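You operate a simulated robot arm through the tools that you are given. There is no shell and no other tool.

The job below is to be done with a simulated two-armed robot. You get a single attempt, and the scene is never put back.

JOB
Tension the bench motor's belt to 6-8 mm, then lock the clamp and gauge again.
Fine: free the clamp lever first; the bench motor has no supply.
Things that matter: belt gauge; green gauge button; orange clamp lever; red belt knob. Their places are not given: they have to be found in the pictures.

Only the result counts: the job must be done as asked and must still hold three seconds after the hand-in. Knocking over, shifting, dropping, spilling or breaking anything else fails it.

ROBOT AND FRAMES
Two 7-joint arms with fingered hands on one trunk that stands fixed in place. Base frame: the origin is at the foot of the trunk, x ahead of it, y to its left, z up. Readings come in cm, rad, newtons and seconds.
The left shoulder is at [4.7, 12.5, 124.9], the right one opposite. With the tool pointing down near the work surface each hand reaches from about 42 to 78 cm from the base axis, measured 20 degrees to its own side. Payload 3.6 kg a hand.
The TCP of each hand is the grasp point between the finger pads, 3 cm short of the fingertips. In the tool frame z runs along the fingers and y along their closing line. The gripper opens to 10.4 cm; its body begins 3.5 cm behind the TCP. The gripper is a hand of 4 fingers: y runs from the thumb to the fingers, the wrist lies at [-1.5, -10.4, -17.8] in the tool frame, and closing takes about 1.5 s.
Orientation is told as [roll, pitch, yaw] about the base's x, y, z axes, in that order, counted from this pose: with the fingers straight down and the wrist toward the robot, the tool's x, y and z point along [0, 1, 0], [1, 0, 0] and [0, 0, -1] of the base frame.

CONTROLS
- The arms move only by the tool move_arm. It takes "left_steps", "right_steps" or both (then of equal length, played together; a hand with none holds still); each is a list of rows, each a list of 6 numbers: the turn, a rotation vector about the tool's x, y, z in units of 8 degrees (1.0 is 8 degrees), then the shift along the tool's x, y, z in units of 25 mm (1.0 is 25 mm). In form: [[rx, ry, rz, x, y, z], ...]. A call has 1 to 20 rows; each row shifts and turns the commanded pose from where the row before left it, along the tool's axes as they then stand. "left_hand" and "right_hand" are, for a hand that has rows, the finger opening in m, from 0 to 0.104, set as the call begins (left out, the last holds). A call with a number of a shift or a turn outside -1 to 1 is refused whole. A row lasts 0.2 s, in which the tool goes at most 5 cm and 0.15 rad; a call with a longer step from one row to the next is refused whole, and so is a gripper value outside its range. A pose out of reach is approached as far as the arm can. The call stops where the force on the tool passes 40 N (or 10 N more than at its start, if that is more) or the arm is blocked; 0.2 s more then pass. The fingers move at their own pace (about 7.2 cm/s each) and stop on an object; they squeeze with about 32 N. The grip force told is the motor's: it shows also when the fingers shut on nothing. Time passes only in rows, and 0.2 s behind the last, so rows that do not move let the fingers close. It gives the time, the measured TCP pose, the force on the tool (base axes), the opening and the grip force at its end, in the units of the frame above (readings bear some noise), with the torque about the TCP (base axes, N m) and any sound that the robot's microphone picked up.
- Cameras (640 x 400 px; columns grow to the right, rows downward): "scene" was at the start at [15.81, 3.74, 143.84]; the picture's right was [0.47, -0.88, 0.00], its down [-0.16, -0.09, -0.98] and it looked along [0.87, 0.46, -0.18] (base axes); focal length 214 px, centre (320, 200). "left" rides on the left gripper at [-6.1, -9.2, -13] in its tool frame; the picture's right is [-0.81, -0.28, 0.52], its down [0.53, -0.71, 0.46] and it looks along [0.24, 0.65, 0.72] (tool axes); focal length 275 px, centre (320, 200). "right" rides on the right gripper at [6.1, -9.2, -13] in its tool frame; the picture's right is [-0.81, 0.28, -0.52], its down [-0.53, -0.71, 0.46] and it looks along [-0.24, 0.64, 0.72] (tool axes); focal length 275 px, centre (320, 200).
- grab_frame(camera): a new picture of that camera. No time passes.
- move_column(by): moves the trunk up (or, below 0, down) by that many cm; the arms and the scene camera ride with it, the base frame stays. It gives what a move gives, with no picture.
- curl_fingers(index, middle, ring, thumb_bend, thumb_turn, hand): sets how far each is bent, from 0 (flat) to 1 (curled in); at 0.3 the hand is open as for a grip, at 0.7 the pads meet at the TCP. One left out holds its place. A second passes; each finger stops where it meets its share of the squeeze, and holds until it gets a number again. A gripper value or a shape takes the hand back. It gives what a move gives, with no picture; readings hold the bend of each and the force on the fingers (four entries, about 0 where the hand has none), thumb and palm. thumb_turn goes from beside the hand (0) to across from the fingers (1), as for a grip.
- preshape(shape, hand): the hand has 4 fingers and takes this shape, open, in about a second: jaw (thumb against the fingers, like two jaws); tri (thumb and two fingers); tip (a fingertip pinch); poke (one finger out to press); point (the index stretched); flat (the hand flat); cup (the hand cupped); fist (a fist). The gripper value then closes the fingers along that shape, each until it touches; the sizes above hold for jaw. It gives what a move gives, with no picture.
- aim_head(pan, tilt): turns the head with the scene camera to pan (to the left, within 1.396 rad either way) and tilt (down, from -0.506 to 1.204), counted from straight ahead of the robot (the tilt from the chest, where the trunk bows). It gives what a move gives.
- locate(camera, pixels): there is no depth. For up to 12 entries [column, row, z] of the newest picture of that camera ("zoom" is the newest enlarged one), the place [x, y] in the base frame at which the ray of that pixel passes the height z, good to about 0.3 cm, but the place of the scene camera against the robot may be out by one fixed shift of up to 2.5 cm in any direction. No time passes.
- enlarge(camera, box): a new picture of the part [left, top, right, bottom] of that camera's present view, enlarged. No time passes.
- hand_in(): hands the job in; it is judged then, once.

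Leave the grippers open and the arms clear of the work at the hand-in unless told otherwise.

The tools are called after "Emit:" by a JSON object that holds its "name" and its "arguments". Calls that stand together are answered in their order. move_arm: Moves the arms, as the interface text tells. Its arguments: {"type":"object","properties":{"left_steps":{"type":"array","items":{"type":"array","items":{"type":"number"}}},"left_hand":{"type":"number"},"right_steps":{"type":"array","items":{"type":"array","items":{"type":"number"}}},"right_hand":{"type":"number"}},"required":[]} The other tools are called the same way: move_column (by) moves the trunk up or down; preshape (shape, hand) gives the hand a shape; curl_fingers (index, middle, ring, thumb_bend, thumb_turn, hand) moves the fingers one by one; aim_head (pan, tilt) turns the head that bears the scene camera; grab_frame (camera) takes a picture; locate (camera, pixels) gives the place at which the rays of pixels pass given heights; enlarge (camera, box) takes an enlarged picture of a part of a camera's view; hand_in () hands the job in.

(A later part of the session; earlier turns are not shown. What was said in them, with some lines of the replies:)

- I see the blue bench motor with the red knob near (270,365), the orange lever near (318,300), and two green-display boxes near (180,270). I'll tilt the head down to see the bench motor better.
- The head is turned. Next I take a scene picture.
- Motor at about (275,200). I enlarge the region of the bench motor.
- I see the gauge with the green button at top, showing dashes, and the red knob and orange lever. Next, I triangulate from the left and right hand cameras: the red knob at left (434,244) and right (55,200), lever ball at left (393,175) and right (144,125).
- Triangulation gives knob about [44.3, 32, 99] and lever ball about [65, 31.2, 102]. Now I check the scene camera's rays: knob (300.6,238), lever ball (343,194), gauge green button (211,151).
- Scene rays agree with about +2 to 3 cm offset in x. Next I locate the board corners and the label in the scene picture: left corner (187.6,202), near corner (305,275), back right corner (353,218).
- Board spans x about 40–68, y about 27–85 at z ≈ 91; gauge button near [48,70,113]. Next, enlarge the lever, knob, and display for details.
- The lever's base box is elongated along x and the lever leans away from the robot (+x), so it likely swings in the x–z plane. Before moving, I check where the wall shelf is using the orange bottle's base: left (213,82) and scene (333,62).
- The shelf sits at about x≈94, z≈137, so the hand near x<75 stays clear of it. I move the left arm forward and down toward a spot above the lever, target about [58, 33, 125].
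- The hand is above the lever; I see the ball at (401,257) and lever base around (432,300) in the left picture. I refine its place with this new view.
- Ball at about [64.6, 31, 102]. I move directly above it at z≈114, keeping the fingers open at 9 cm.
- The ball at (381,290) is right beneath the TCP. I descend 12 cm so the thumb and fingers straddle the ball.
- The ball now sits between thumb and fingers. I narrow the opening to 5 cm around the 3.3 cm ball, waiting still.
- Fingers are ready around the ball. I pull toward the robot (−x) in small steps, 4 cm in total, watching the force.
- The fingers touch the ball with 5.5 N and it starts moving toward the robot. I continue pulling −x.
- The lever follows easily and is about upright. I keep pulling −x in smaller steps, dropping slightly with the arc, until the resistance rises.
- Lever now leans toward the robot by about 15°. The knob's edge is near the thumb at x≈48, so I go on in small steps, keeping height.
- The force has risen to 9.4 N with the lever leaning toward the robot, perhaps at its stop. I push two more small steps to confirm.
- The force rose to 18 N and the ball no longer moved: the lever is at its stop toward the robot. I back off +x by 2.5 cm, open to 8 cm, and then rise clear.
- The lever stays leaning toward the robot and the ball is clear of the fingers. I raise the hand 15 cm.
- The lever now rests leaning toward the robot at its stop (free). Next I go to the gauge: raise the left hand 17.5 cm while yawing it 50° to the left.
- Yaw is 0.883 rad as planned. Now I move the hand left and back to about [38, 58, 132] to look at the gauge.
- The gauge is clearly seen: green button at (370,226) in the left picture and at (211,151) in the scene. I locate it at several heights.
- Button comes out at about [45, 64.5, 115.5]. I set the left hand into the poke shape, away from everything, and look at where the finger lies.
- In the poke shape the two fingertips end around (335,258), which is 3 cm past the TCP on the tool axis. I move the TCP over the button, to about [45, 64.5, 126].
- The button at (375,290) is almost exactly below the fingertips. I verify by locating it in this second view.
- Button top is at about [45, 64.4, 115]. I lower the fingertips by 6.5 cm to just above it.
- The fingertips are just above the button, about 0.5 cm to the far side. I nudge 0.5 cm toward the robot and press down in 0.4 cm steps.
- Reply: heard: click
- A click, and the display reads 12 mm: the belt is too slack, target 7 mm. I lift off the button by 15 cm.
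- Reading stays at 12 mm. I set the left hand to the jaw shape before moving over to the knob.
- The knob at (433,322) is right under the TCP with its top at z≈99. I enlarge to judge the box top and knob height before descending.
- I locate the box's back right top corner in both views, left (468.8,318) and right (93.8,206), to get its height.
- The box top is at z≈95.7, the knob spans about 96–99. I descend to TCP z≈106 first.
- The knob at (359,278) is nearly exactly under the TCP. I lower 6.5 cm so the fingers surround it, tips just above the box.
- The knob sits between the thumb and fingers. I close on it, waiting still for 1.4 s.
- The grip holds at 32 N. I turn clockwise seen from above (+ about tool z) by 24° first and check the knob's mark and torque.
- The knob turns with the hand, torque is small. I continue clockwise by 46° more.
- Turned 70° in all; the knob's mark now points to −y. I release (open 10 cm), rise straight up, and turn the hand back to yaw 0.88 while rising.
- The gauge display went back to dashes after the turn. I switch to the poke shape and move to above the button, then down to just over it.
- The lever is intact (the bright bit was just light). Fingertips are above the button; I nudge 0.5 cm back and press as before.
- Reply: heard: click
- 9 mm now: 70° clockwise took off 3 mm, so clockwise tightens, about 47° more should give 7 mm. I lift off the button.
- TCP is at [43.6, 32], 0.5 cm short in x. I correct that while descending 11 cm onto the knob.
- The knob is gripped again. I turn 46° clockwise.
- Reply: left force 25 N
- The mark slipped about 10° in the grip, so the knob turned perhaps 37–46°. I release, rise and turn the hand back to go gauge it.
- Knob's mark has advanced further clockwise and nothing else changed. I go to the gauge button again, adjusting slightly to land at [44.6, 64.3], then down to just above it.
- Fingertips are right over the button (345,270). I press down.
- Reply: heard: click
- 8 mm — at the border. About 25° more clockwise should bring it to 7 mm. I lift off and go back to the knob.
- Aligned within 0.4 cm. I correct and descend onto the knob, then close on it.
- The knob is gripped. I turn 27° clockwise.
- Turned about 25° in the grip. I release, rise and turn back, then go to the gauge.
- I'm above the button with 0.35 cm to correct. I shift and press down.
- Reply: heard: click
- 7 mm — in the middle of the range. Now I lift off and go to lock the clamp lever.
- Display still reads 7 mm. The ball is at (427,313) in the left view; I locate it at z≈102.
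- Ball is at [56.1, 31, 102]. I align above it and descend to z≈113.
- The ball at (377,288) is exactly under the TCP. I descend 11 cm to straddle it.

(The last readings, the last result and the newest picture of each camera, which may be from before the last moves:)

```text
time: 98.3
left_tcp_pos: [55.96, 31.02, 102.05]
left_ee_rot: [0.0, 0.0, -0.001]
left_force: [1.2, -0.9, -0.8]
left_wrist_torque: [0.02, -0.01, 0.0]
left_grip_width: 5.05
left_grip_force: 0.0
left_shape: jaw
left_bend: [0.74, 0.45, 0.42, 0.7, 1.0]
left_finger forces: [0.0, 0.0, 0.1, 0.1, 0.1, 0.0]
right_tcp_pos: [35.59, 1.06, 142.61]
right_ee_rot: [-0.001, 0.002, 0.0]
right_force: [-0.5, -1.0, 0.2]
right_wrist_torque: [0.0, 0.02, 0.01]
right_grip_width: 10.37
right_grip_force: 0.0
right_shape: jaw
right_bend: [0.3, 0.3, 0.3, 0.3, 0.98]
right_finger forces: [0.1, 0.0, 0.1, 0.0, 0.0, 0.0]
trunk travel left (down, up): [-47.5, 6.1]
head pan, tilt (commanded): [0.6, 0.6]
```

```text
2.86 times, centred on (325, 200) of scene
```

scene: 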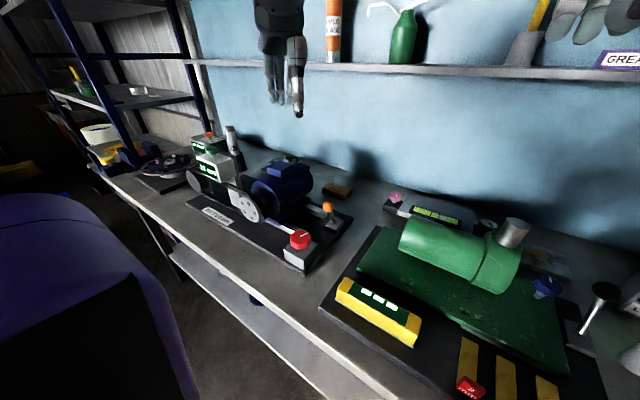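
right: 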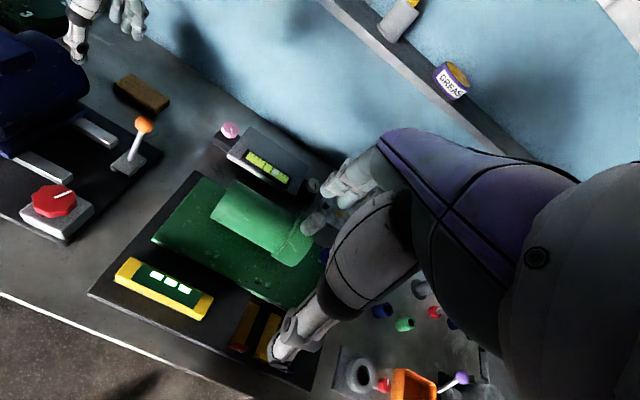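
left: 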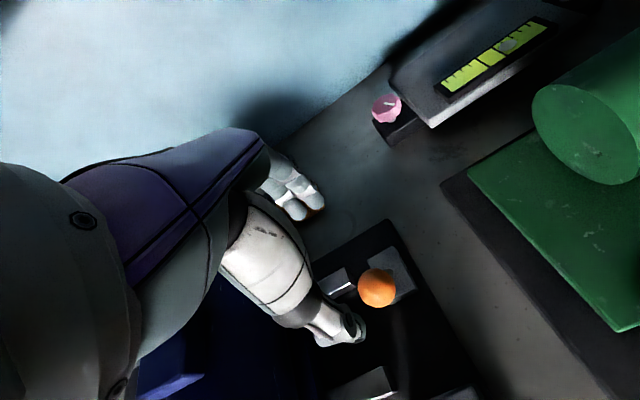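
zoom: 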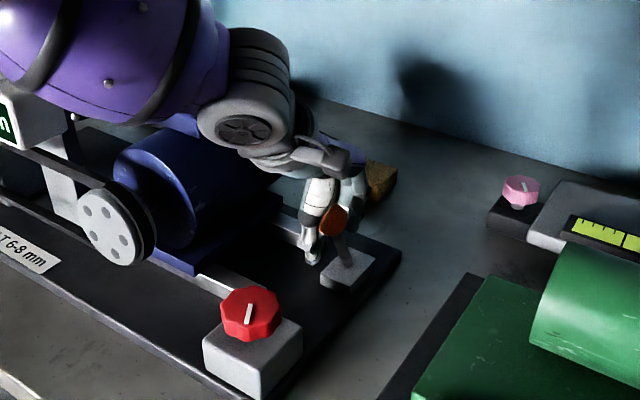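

The ball is between thumb and fingers. I push the lever away (+x) 4.5 cm in small steps.

Emit:
{"name": "move_arm", "arguments": {"left_steps": [[0, 0, 0, 0, 0.3, -0.03], [0, 0, 0, 0, 0.3, -0.03], [0, 0, 0, 0, 0.3, -0.03], [0, 0, 0, 0, 0.3, -0.03], [0, 0, 0, 0, 0.3, -0.02], [0, 0, 0, 0, 0.3, 0]]}}

Emit:
{"name": "enlarge", "arguments": {"camera": "left", "box": [230, 130, 450, 400]}}

Emit:
{"name": "enlarge", "arguments": {"camera": "right", "box": [60, 20, 200, 200]}}

```text
time: 99.7
left_tcp_pos: [60.6, 31.0, 102.59]
left_ee_rot: [-0.001, -0.001, 0.002]
left_force: [-4.2, -0.8, 4.0]
left_wrist_torque: [0.01, 0.12, 0.02]
left_grip_width: 5.4
left_grip_force: 0.1
left_shape: jaw
left_bend: [0.74, 0.45, 0.42, 0.68, 1.0]
left_finger forces: [0.0, 0.0, 0.0, 0.0, 4.4, 0.1]
right_tcp_pos: [35.57, 1.0, 142.44]
right_ee_rot: [0.0, 0.0, 0.0]
right_force: [0.4, 0.8, 0.4]
right_wrist_torque: [0.02, 0.02, 0.02]
right_grip_width: 10.38
right_grip_force: 0.0
right_shape: jaw
right_bend: [0.3, 0.3, 0.3, 0.3, 0.98]
right_finger forces: [0.0, 0.1, 0.0, 0.0, 0.1, 0.0]
trunk travel left (down, up): [-47.5, 6.1]
head pan, tilt (commanded): [0.6, 0.6]
```

```text
1.48 times, centred on (340, 265) of left
```

zoom: 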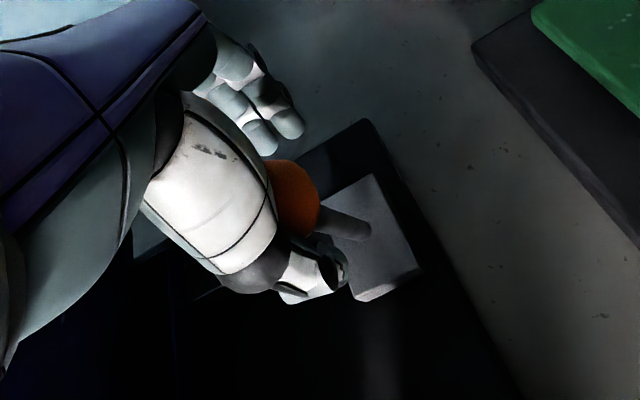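

```text
2.22 times, centred on (130, 110) of right
```

zoom: 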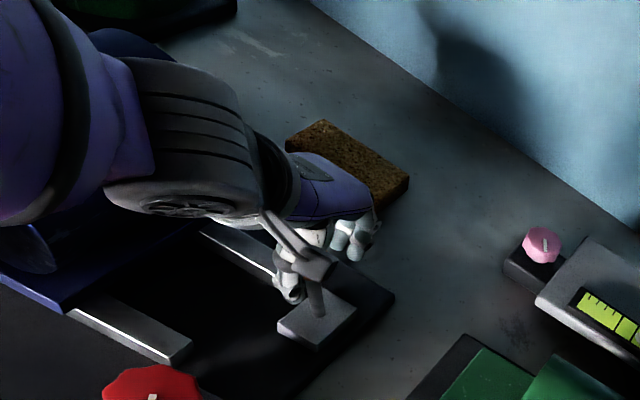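

The thumb pushes the ball with 4 N and the lever moves. I continue +x another 4 cm.

Emit:
{"name": "move_arm", "arguments": {"left_steps": [[0, 0, 0, 0, 0.3, 0], [0, 0, 0, 0, 0.3, 0], [0, 0, 0, 0, 0.3, 0.01], [0, 0, 0, 0, 0.3, 0.02], [0, 0, 0, 0, 0.3, 0.03]]}}

Emit:
{"name": "enlarge", "arguments": {"camera": "left", "box": [230, 130, 450, 400]}}

Emit:
{"name": "enlarge", "arguments": {"camera": "right", "box": [60, 20, 200, 200]}}

```text
time: 100.9
left_tcp_pos: [64.34, 31.16, 102.53]
left_ee_rot: [0.001, 0.0, 0.0]
left_force: [-3.2, -0.9, 0.2]
left_wrist_torque: [-0.05, 0.13, -0.02]
left_grip_width: 5.44
left_grip_force: 0.0
left_shape: jaw
left_bend: [0.74, 0.45, 0.42, 0.67, 1.0]
left_finger forces: [0.1, 0.1, 0.0, 0.0, 3.7, 0.0]
right_tcp_pos: [35.48, 1.1, 142.41]
right_ee_rot: [0.001, 0.001, 0.0]
right_force: [0.0, 1.3, -0.8]
right_wrist_torque: [-0.02, -0.02, -0.02]
right_grip_width: 10.39
right_grip_force: 0.0
right_shape: jaw
right_bend: [0.3, 0.3, 0.3, 0.3, 0.98]
right_finger forces: [0.0, 0.1, 0.0, 0.0, 0.0, 0.0]
trunk travel left (down, up): [-47.5, 6.1]
head pan, tilt (commanded): [0.6, 0.6]
```

```text
1.48 times, centred on (340, 265) of left
```

zoom: 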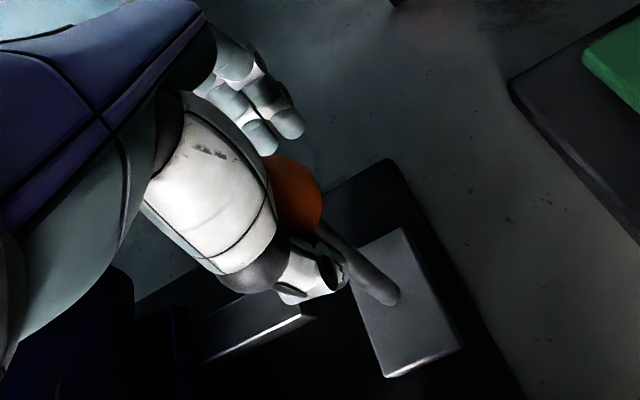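

```text
2.22 times, centred on (130, 110) of right
```

zoom: 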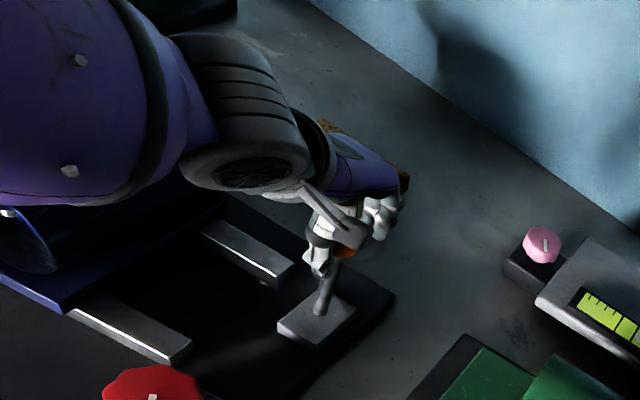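

The ball is near x≈63; 1.5 cm or so remain. I go on in smaller steps, watching for the stop.

Emit:
{"name": "move_arm", "arguments": {"left_steps": [[0, 0, 0, 0, 0.2, 0.03], [0, 0, 0, 0, 0.2, 0.03], [0, 0, 0, 0, 0.2, 0.03]]}}

Emit:
{"name": "enlarge", "arguments": {"camera": "left", "box": [230, 130, 450, 400]}}

Emit:
{"name": "enlarge", "arguments": {"camera": "right", "box": [60, 20, 200, 200]}}

```text
time: 101.7
left_tcp_pos: [65.75, 31.01, 102.26]
left_ee_rot: [0.0, 0.0, 0.002]
left_force: [-5.0, 0.2, -1.2]
left_wrist_torque: [0.03, 0.11, 0.0]
left_grip_width: 5.68
left_grip_force: 0.1
left_shape: jaw
left_bend: [0.74, 0.45, 0.42, 0.65, 1.0]
left_finger forces: [0.0, 0.0, 0.1, 0.0, 4.6, 0.1]
right_tcp_pos: [35.49, 1.23, 142.54]
right_ee_rot: [0.0, 0.001, -0.001]
right_force: [0.4, 0.3, 0.3]
right_wrist_torque: [-0.01, 0.03, -0.03]
right_grip_width: 10.4
right_grip_force: 0.1
right_shape: jaw
right_bend: [0.3, 0.3, 0.3, 0.3, 0.98]
right_finger forces: [0.1, 0.0, 0.1, 0.0, 0.1, 0.0]
trunk travel left (down, up): [-47.5, 6.1]
head pan, tilt (commanded): [0.6, 0.6]
```

```text
1.48 times, centred on (340, 265) of left
```

zoom: 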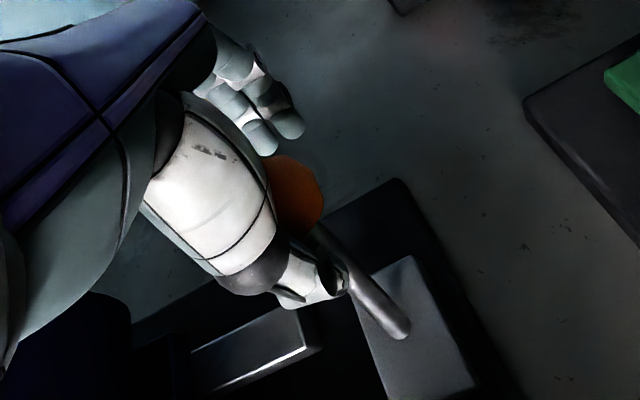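

```text
2.22 times, centred on (130, 110) of right
```

zoom: 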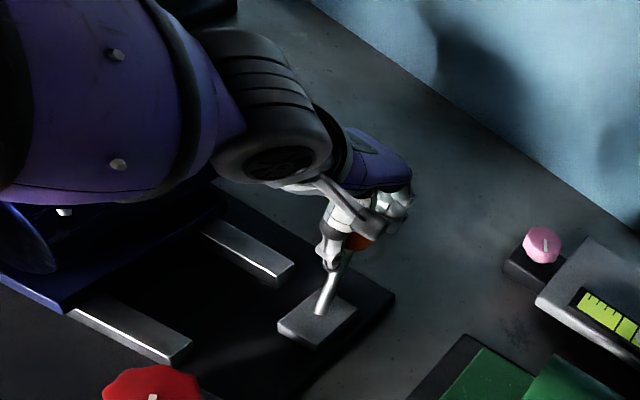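

Force is 5 N, the lever leans away again. I push on in small steps to reach the stop.

Emit:
{"name": "move_arm", "arguments": {"left_steps": [[0, 0, 0, 0, 0.15, 0.02], [0, 0, 0, 0, 0.15, 0.02], [0, 0, 0, 0, 0.15, 0.02]]}}

Emit:
{"name": "enlarge", "arguments": {"camera": "left", "box": [230, 130, 450, 400]}}

Emit:
{"name": "enlarge", "arguments": {"camera": "right", "box": [60, 20, 200, 200]}}

```text
time: 102.5
left_tcp_pos: [66.77, 31.16, 102.32]
left_ee_rot: [0.0, -0.001, 0.0]
left_force: [-14.4, 1.4, 4.2]
left_wrist_torque: [0.03, 0.5, 0.0]
left_grip_width: 6.38
left_grip_force: 0.1
left_shape: jaw
left_bend: [0.74, 0.45, 0.42, 0.58, 1.0]
left_finger forces: [0.0, 0.0, 0.0, 0.0, 14.7, 0.1]
right_tcp_pos: [35.26, 1.07, 142.49]
right_ee_rot: [0.0, -0.002, 0.0]
right_force: [0.5, -0.6, 0.3]
right_wrist_torque: [0.02, 0.01, -0.04]
right_grip_width: 10.38
right_grip_force: 0.0
right_shape: jaw
right_bend: [0.3, 0.3, 0.3, 0.3, 0.98]
right_finger forces: [0.0, 0.0, 0.0, 0.1, 0.1, 0.0]
trunk travel left (down, up): [-47.5, 6.1]
head pan, tilt (commanded): [0.6, 0.6]
```

```text
1.48 times, centred on (340, 265) of left
```

zoom: 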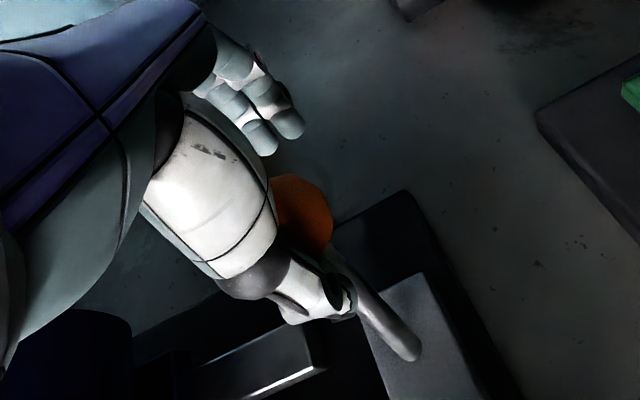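

```text
2.22 times, centred on (130, 110) of right
```

zoom: 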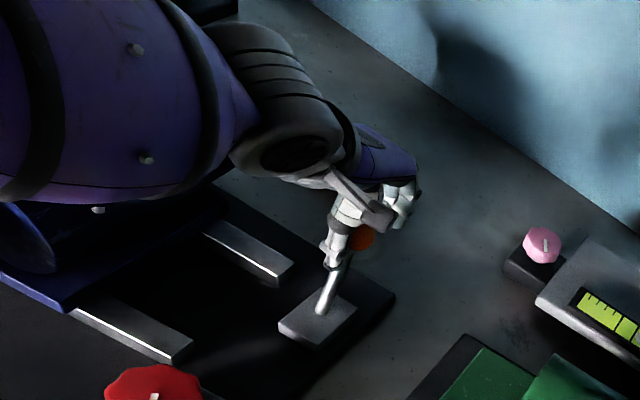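

The force rose to 14 N and the thumb gives way: the lever is at its stop. One last small push to be sure, then I compare.

Emit:
{"name": "move_arm", "arguments": {"left_steps": [[0, 0, 0, 0, 0.15, 0.0], [0, 0, 0, 0, 0.1, 0.0]]}}

Emit:
{"name": "enlarge", "arguments": {"camera": "right", "box": [60, 20, 200, 200]}}

```text
time: 103.1
left_tcp_pos: [67.18, 31.07, 102.26]
left_ee_rot: [0.001, 0.0, -0.001]
left_force: [-29.3, 0.4, 7.8]
left_wrist_torque: [0.0, 0.5, -0.06]
left_grip_width: 6.64
left_grip_force: 0.1
left_shape: jaw
left_bend: [0.74, 0.45, 0.42, 0.52, 0.99]
left_finger forces: [0.0, 0.0, 0.1, 0.0, 30.2, 0.1]
right_tcp_pos: [34.94, 1.14, 142.53]
right_ee_rot: [0.001, -0.002, 0.0]
right_force: [0.8, -0.1, 0.1]
right_wrist_torque: [0.01, 0.0, 0.0]
right_grip_width: 10.39
right_grip_force: 0.1
right_shape: jaw
right_bend: [0.3, 0.3, 0.3, 0.3, 0.98]
right_finger forces: [0.1, 0.0, 0.1, 0.1, 0.0, 0.0]
trunk travel left (down, up): [-47.5, 6.1]
head pan, tilt (commanded): [0.6, 0.6]
```

```text
2.22 times, centred on (130, 110) of right
```

zoom: 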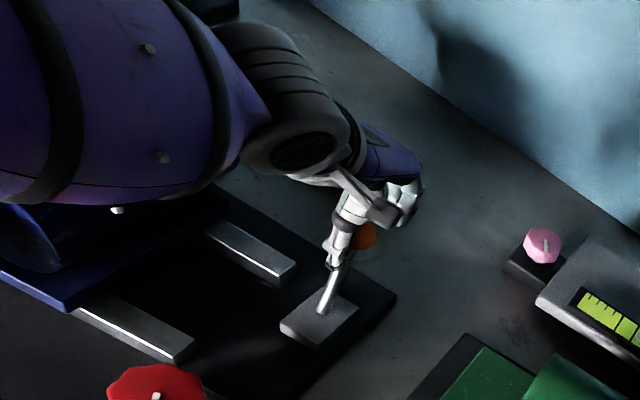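

29 N at the stop — fully locked. I back off 2.4 cm to centre on the ball and open to 9 cm.

Emit:
{"name": "move_arm", "arguments": {"left_steps": [[0, 0, 0, 0, -0.3, 0], [0, 0, 0, 0, -0.4, 0], [0, 0, 0, 0, -0.3, 0], [0, 0, 0, 0, 0, 0], [0, 0, 0, 0, 0, 0], [0, 0, 0, 0, 0, 0]], "left_hand": 0.09}}

Emit:
{"name": "enlarge", "arguments": {"camera": "left", "box": [230, 130, 450, 400]}}

Emit:
{"name": "enlarge", "arguments": {"camera": "right", "box": [60, 20, 200, 200]}}

```text
time: 104.5
left_tcp_pos: [65.05, 30.92, 102.26]
left_ee_rot: [0.001, 0.0, 0.001]
left_force: [-0.1, 0.1, -0.5]
left_wrist_torque: [0.03, -0.02, 0.02]
left_grip_width: 8.99
left_grip_force: 0.0
left_shape: jaw
left_bend: [0.27, 0.33, 0.31, 0.41, 0.98]
left_finger forces: [0.0, 0.0, 0.0, 0.0, 0.1, 0.0]
right_tcp_pos: [35.52, 1.08, 142.39]
right_ee_rot: [-0.001, 0.0, 0.0]
right_force: [-0.1, 0.0, 0.8]
right_wrist_torque: [0.02, 0.01, -0.02]
right_grip_width: 10.37
right_grip_force: 0.1
right_shape: jaw
right_bend: [0.3, 0.3, 0.3, 0.3, 0.98]
right_finger forces: [0.0, 0.1, 0.1, 0.1, 0.0, 0.0]
trunk travel left (down, up): [-47.5, 6.1]
head pan, tilt (commanded): [0.6, 0.6]
```

```text
1.48 times, centred on (340, 265) of left
```

zoom: 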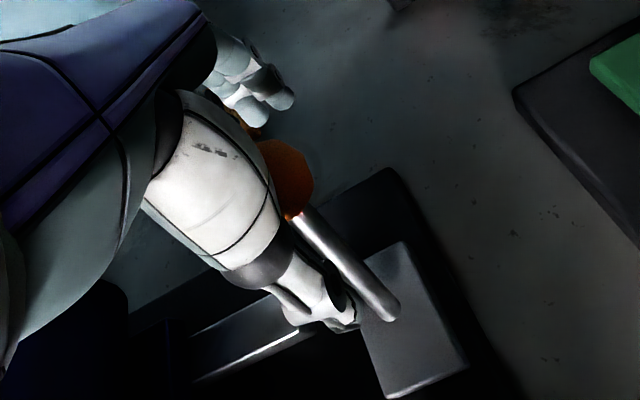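

```text
2.22 times, centred on (130, 110) of right
```

zoom: 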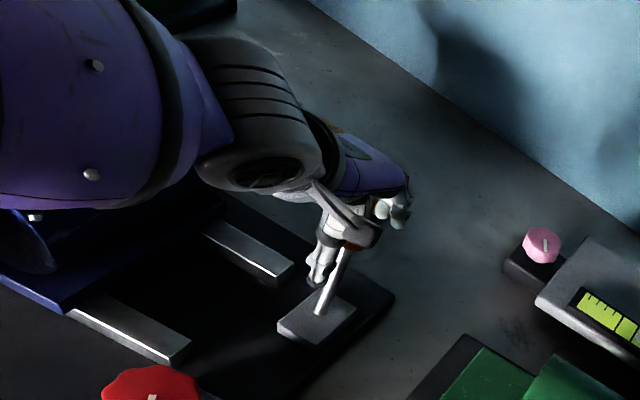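

The fingers are free of the ball. I rise straight, then turn the hand back 50° left while rising.

Emit:
{"name": "move_arm", "arguments": {"left_steps": [[0, 0, 0, 0, 0, -0.5], [0, 0, 0, 0, 0, -1], [0, 0, 0, 0, 0, -1], [0, 0, 0, 0, 0, -1], [0, 0, 0, 0, 0, -1], [0, 0, 0, 0, 0, -1], [0, 0, -0.897, 0, 0, -1], [0, 0, -0.897, 0, 0, -1], [0, 0, -0.897, 0, 0, -1], [0, 0, -0.897, 0, 0, -1], [0, 0, -0.897, 0, 0, -1], [0, 0, -0.897, 0, 0, -1], [0, 0, -0.897, 0, 0, -1]]}}

Emit:
{"name": "preshape", "arguments": {"hand": "left", "shape": "poke"}}

Emit:
{"name": "enlarge", "arguments": {"camera": "scene", "box": [180, 120, 370, 290]}}

Emit:
{"name": "enlarge", "arguments": {"camera": "right", "box": [0, 80, 180, 260]}}

```text
time: 107.3
left_tcp_pos: [61.05, 34.71, 128.46]
left_ee_rot: [-0.001, 0.0, 0.879]
left_force: [-0.2, 0.4, 0.3]
left_wrist_torque: [0.01, -0.04, -0.02]
left_grip_width: 9.01
left_grip_force: 0.0
left_shape: jaw
left_bend: [0.27, 0.33, 0.31, 0.41, 0.98]
left_finger forces: [0.0, 0.0, 0.0, 0.0, 0.0, 0.0]
left hand out of reach, approached as far as the arm can: row 12, 13
right_tcp_pos: [35.5, 1.2, 142.49]
right_ee_rot: [0.0, 0.001, -0.001]
right_force: [0.5, 0.3, 0.8]
right_wrist_torque: [-0.01, -0.04, -0.02]
right_grip_width: 10.37
right_grip_force: 0.1
right_shape: jaw
right_bend: [0.3, 0.3, 0.3, 0.3, 0.98]
right_finger forces: [0.0, 0.0, 0.1, 0.1, 0.0, 0.0]
trunk travel left (down, up): [-47.5, 6.1]
head pan, tilt (commanded): [0.6, 0.6]
```

```text
time: 108.2
left_tcp_pos: [61.08, 34.6, 128.4]
left_ee_rot: [-0.001, -0.001, 0.876]
left_force: [0.4, -0.3, -0.6]
left_wrist_torque: [0.04, -0.04, -0.03]
left_grip_width: 0.0
left_grip_force: 0.1
left_shape: poke
left_bend: [0.7, 0.7, 0.99, 1.0, 1.0]
left_finger forces: [0.0, 0.0, 0.1, 0.0, 0.0, 0.1]
right_tcp_pos: [35.54, 1.04, 142.51]
right_ee_rot: [0.001, 0.001, -0.001]
right_force: [0.3, -0.7, 0.1]
right_wrist_torque: [0.02, -0.01, 0.01]
right_grip_width: 10.36
right_grip_force: 0.1
right_shape: jaw
right_bend: [0.3, 0.3, 0.3, 0.3, 0.98]
right_finger forces: [0.0, 0.1, 0.1, 0.0, 0.1, 0.0]
trunk travel left (down, up): [-47.5, 6.1]
head pan, tilt (commanded): [0.6, 0.6]
```

```text
2.35 times, centred on (275, 205) of scene
```

zoom: 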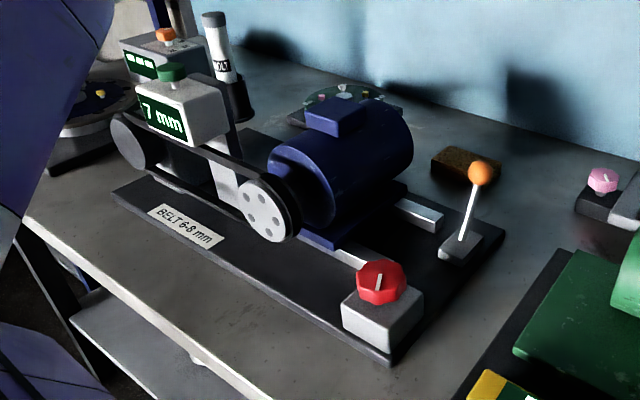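

```text
2.22 times, centred on (90, 170) of right
```

zoom: 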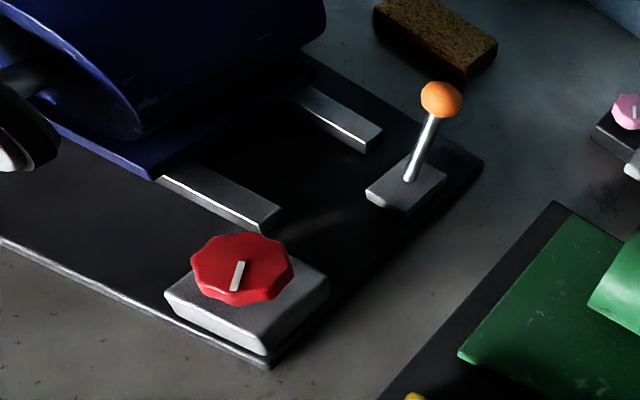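

The lever is back at its locked pose and the display still shows 7 mm. The last raise was partly out of reach, so I move left toward the gauge at this height and check the pose.

Emit:
{"name": "move_arm", "arguments": {"left_steps": [[0, 0, 0, 0.98, 0.33, 0], [0, 0, 0, 0.98, 0.33, 0], [0, 0, 0, 0.98, 0.33, 0], [0, 0, 0, 0.98, 0.33, 0], [0, 0, 0, 0.98, 0.33, 0], [0, 0, 0, 0.98, 0.33, 0], [0, 0, 0, 0.98, 0.33, 0], [0, 0, 0, 0.98, 0.33, 0], [0, 0, 0, 0.98, 0.33, 0], [0, 0, 0, 0.98, 0.33, 0]]}}

Emit:
{"name": "grab_frame", "arguments": {"camera": "left"}}

```text
time: 110.4
left_tcp_pos: [47.23, 56.77, 128.49]
left_ee_rot: [0.0, 0.0, 0.877]
left_force: [-0.1, 0.6, -0.5]
left_wrist_torque: [-0.04, -0.05, 0.0]
left_grip_width: 0.01
left_grip_force: 0.1
left_shape: poke
left_bend: [0.7, 0.7, 0.99, 1.0, 1.0]
left_finger forces: [0.1, 0.1, 0.0, 0.0, 0.1, 0.1]
right_tcp_pos: [35.43, 1.18, 142.54]
right_ee_rot: [-0.001, -0.001, 0.0]
right_force: [-0.4, 0.4, -0.5]
right_wrist_torque: [-0.01, -0.03, 0.0]
right_grip_width: 10.36
right_grip_force: 0.1
right_shape: jaw
right_bend: [0.3, 0.3, 0.3, 0.3, 0.98]
right_finger forces: [0.0, 0.0, 0.0, 0.1, 0.0, 0.0]
trunk travel left (down, up): [-47.5, 6.1]
head pan, tilt (commanded): [0.6, 0.6]
```

```text
taken
```

left: 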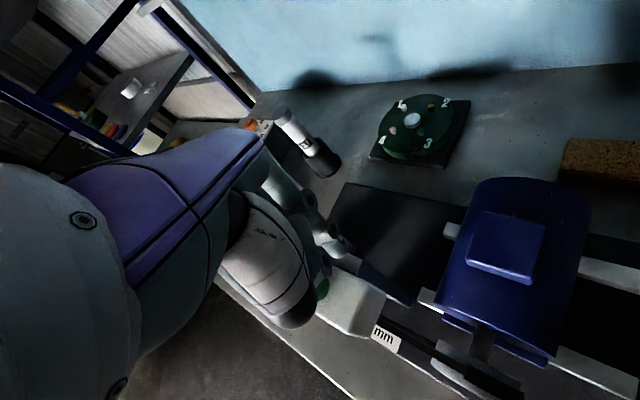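

Pose is [47.2, 56.8, 128.5]. I move the last 8 cm to above the button and down to z≈120.

Emit:
{"name": "move_arm", "arguments": {"left_steps": [[0, 0, 0, 0.917, 0.553, 0], [0, 0, 0, 0.917, 0.553, 0], [0, 0, 0, 0.917, 0.553, 0], [0, 0, 0, 0, 0, 0.6], [0, 0, 0, 0, 0, 0.8], [0, 0, 0, 0, 0, 0.8], [0, 0, 0, 0, 0, 0.8], [0, 0, 0, 0, 0, 0.4]]}}

Emit:
{"name": "grab_frame", "arguments": {"camera": "left"}}

Emit:
{"name": "enlarge", "arguments": {"camera": "scene", "box": [185, 110, 245, 190]}}

```text
time: 112.2
left_tcp_pos: [44.78, 64.15, 119.89]
left_ee_rot: [-0.002, 0.0, 0.878]
left_force: [-1.1, 0.1, 0.3]
left_wrist_torque: [0.01, -0.04, 0.0]
left_grip_width: 0.0
left_grip_force: 0.1
left_shape: poke
left_bend: [0.7, 0.7, 0.99, 1.0, 1.0]
left_finger forces: [0.1, 0.0, 0.0, 0.0, 0.0, 0.0]
right_tcp_pos: [35.53, 1.14, 142.48]
right_ee_rot: [0.0, 0.001, 0.001]
right_force: [-0.7, 0.5, -0.6]
right_wrist_torque: [-0.03, 0.01, 0.01]
right_grip_width: 10.35
right_grip_force: 0.1
right_shape: jaw
right_bend: [0.3, 0.3, 0.3, 0.3, 0.98]
right_finger forces: [0.0, 0.1, 0.1, 0.0, 0.0, 0.0]
trunk travel left (down, up): [-47.5, 6.1]
head pan, tilt (commanded): [0.6, 0.6]
```

```text
taken
```

left: 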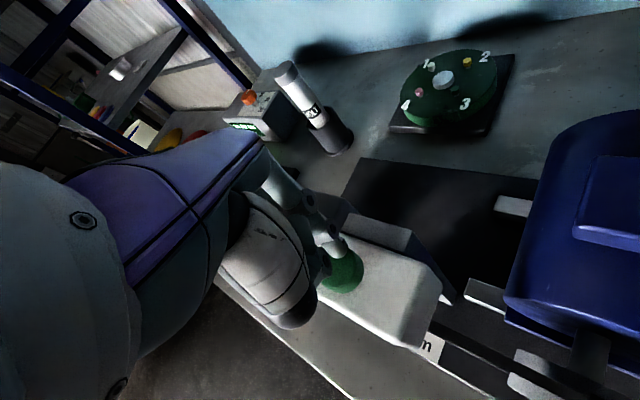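

```text
5.00 times, centred on (215, 150) of scene
```

zoom: 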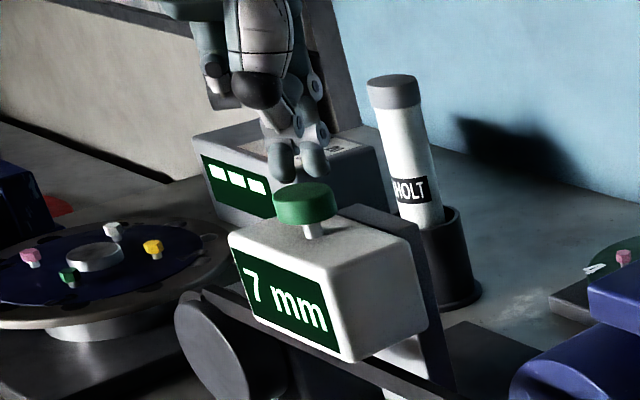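

Fingertips hover just over the button. I press again for the final gauging.

Emit:
{"name": "move_arm", "arguments": {"left_steps": [[0, 0, 0, 0.05, -0.08, 0.15], [0, 0, 0, 0, 0, 0.2], [0, 0, 0, 0, 0, 0.2], [0, 0, 0, 0, 0, 0.2]]}}

Emit:
{"name": "enlarge", "arguments": {"camera": "scene", "box": [185, 110, 245, 190]}}

```text
time: 113.2
left_tcp_pos: [44.68, 63.91, 118.49]
left_ee_rot: [-0.001, -0.005, 0.877]
left_force: [2.3, 1.1, 8.9]
left_wrist_torque: [0.07, 0.08, -0.02]
left_grip_width: 0.0
left_grip_force: 0.0
left_shape: poke
left_bend: [0.7, 0.7, 0.99, 1.0, 1.0]
left_finger forces: [0.0, 9.1, 0.1, 0.1, 0.0, 0.0]
right_tcp_pos: [35.49, 1.02, 142.48]
right_ee_rot: [0.0, 0.001, -0.001]
right_force: [-0.3, 0.1, 0.4]
right_wrist_torque: [-0.01, -0.01, 0.0]
right_grip_width: 10.38
right_grip_force: 0.1
right_shape: jaw
right_bend: [0.3, 0.3, 0.3, 0.3, 0.98]
right_finger forces: [0.0, 0.1, 0.0, 0.0, 0.1, 0.0]
trunk travel left (down, up): [-47.5, 6.1]
head pan, tilt (commanded): [0.6, 0.6]
heard: click
```

```text
5.00 times, centred on (215, 150) of scene
```

zoom: 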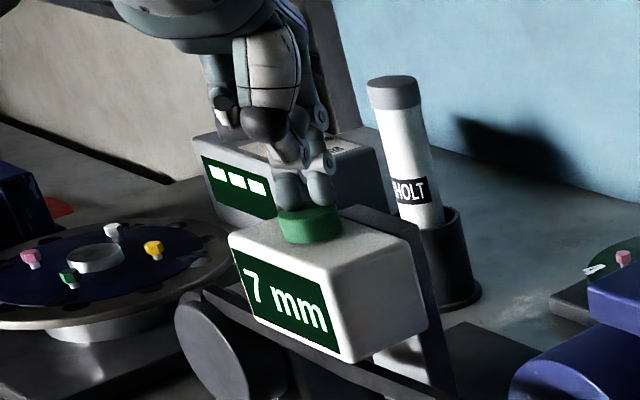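

A click and 7 mm with the clamp locked. I lift off, retreat up and toward the robot, and open the hand.

Emit:
{"name": "move_arm", "arguments": {"left_steps": [[0, 0, 0, 0, 0, -0.4], [0, 0, 0, 0, 0, -0.8], [0, 0, 0, 0, 0, -1], [0, 0, 0, 0, 0, -1], [0, 0, 0, 0, 0, -1], [0, 0, 0, 0, 0, -1], [0, 0, 0, 0, 0, -1], [0, 0, 0, 0, -0.8, -0.8], [0, 0, 0, 0, -0.8, -0.8], [0, 0, 0, 0, -0.8, -0.8], [0, 0, 0, 0, -0.8, -0.4], [0, 0, 0, 0, -0.8, 0], [0, 0, 0, 0, -0.8, 0], [0, 0, 0, 0, -0.8, 0]]}}

Emit:
{"name": "preshape", "arguments": {"hand": "left", "shape": "jaw"}}

Emit:
{"name": "grab_frame", "arguments": {"camera": "scene"}}

Emit:
{"name": "enlarge", "arguments": {"camera": "scene", "box": [180, 120, 370, 290]}}

Emit:
{"name": "enlarge", "arguments": {"camera": "right", "box": [0, 80, 180, 260]}}

```text
time: 116.2
left_tcp_pos: [35.49, 53.27, 140.59]
left_ee_rot: [-0.001, -0.001, 0.877]
left_force: [-0.1, -0.2, 0.5]
left_wrist_torque: [0.0, -0.01, 0.03]
left_grip_width: 0.0
left_grip_force: 0.1
left_shape: poke
left_bend: [0.7, 0.7, 0.99, 1.0, 1.0]
left_finger forces: [0.0, 0.1, 0.0, 0.0, 0.0, 0.1]
right_tcp_pos: [35.51, 0.99, 142.4]
right_ee_rot: [0.0, 0.001, 0.002]
right_force: [-0.3, -0.5, 0.1]
right_wrist_torque: [-0.01, 0.01, -0.01]
right_grip_width: 10.39
right_grip_force: 0.1
right_shape: jaw
right_bend: [0.3, 0.3, 0.3, 0.3, 0.98]
right_finger forces: [0.1, 0.0, 0.1, 0.1, 0.0, 0.1]
trunk travel left (down, up): [-47.5, 6.1]
head pan, tilt (commanded): [0.6, 0.6]
```

```text
time: 117.1
left_tcp_pos: [35.55, 53.35, 140.65]
left_ee_rot: [0.001, -0.001, 0.878]
left_force: [-0.3, -0.6, 0.4]
left_wrist_torque: [-0.03, 0.01, 0.0]
left_grip_width: 10.4
left_grip_force: 0.0
left_shape: jaw
left_bend: [0.3, 0.3, 0.3, 0.3, 0.98]
left_finger forces: [0.0, 0.0, 0.1, 0.0, 0.1, 0.0]
right_tcp_pos: [35.49, 1.23, 142.35]
right_ee_rot: [0.0, 0.001, -0.001]
right_force: [0.6, -1.2, 0.2]
right_wrist_torque: [0.03, -0.01, 0.01]
right_grip_width: 10.37
right_grip_force: 0.1
right_shape: jaw
right_bend: [0.3, 0.3, 0.3, 0.3, 0.98]
right_finger forces: [0.0, 0.0, 0.0, 0.1, 0.0, 0.0]
trunk travel left (down, up): [-47.5, 6.1]
head pan, tilt (commanded): [0.6, 0.6]
```

```text
taken
```

scene: 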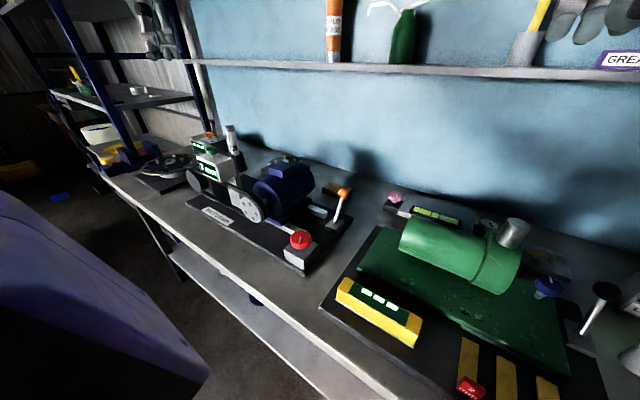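

```text
2.35 times, centred on (275, 205) of scene
```

zoom: 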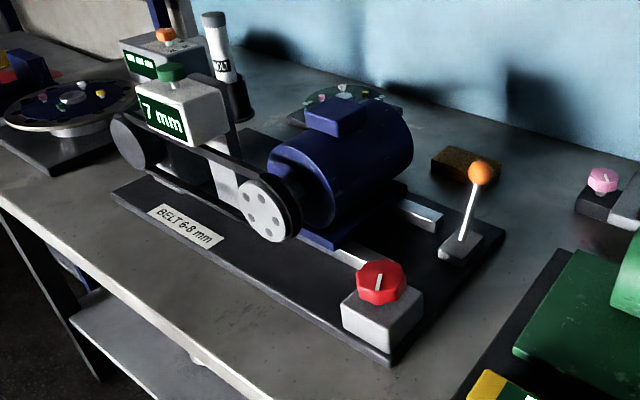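

```text
2.22 times, centred on (90, 170) of right
```

zoom: 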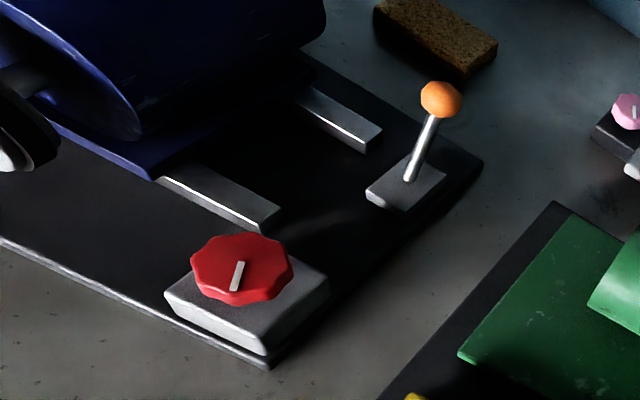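

The gauge reads 7 mm and the lever is back in its locked pose. The hands are open and clear, and nothing else has moved. I hand the job in.

Emit:
{"name": "hand_in", "arguments": {}}

```text
The job is handed in.
```

The belt is tensioned to 7 mm, inside the 6–8 mm range, and the job is handed in. I have no verdict back from the judging yet.

- **Clamp freed:** I pulled the orange lever toward the robot until it reached its stop. The first gauge reading was then 12 mm.
- **Tensioning:** I turned the red knob clockwise in three goes, about 130–140° in all. The readings went 9 mm, 8 mm, then 7 mm.
- **Locked and gauged again:** I pushed the lever back against its original stop, which took about 29 N, and pressed the green button. It clicked and still read 7 mm.

The last pictures show the lever in its starting pose. Both hands are open and clear of the work, and nothing else nearby looks moved.
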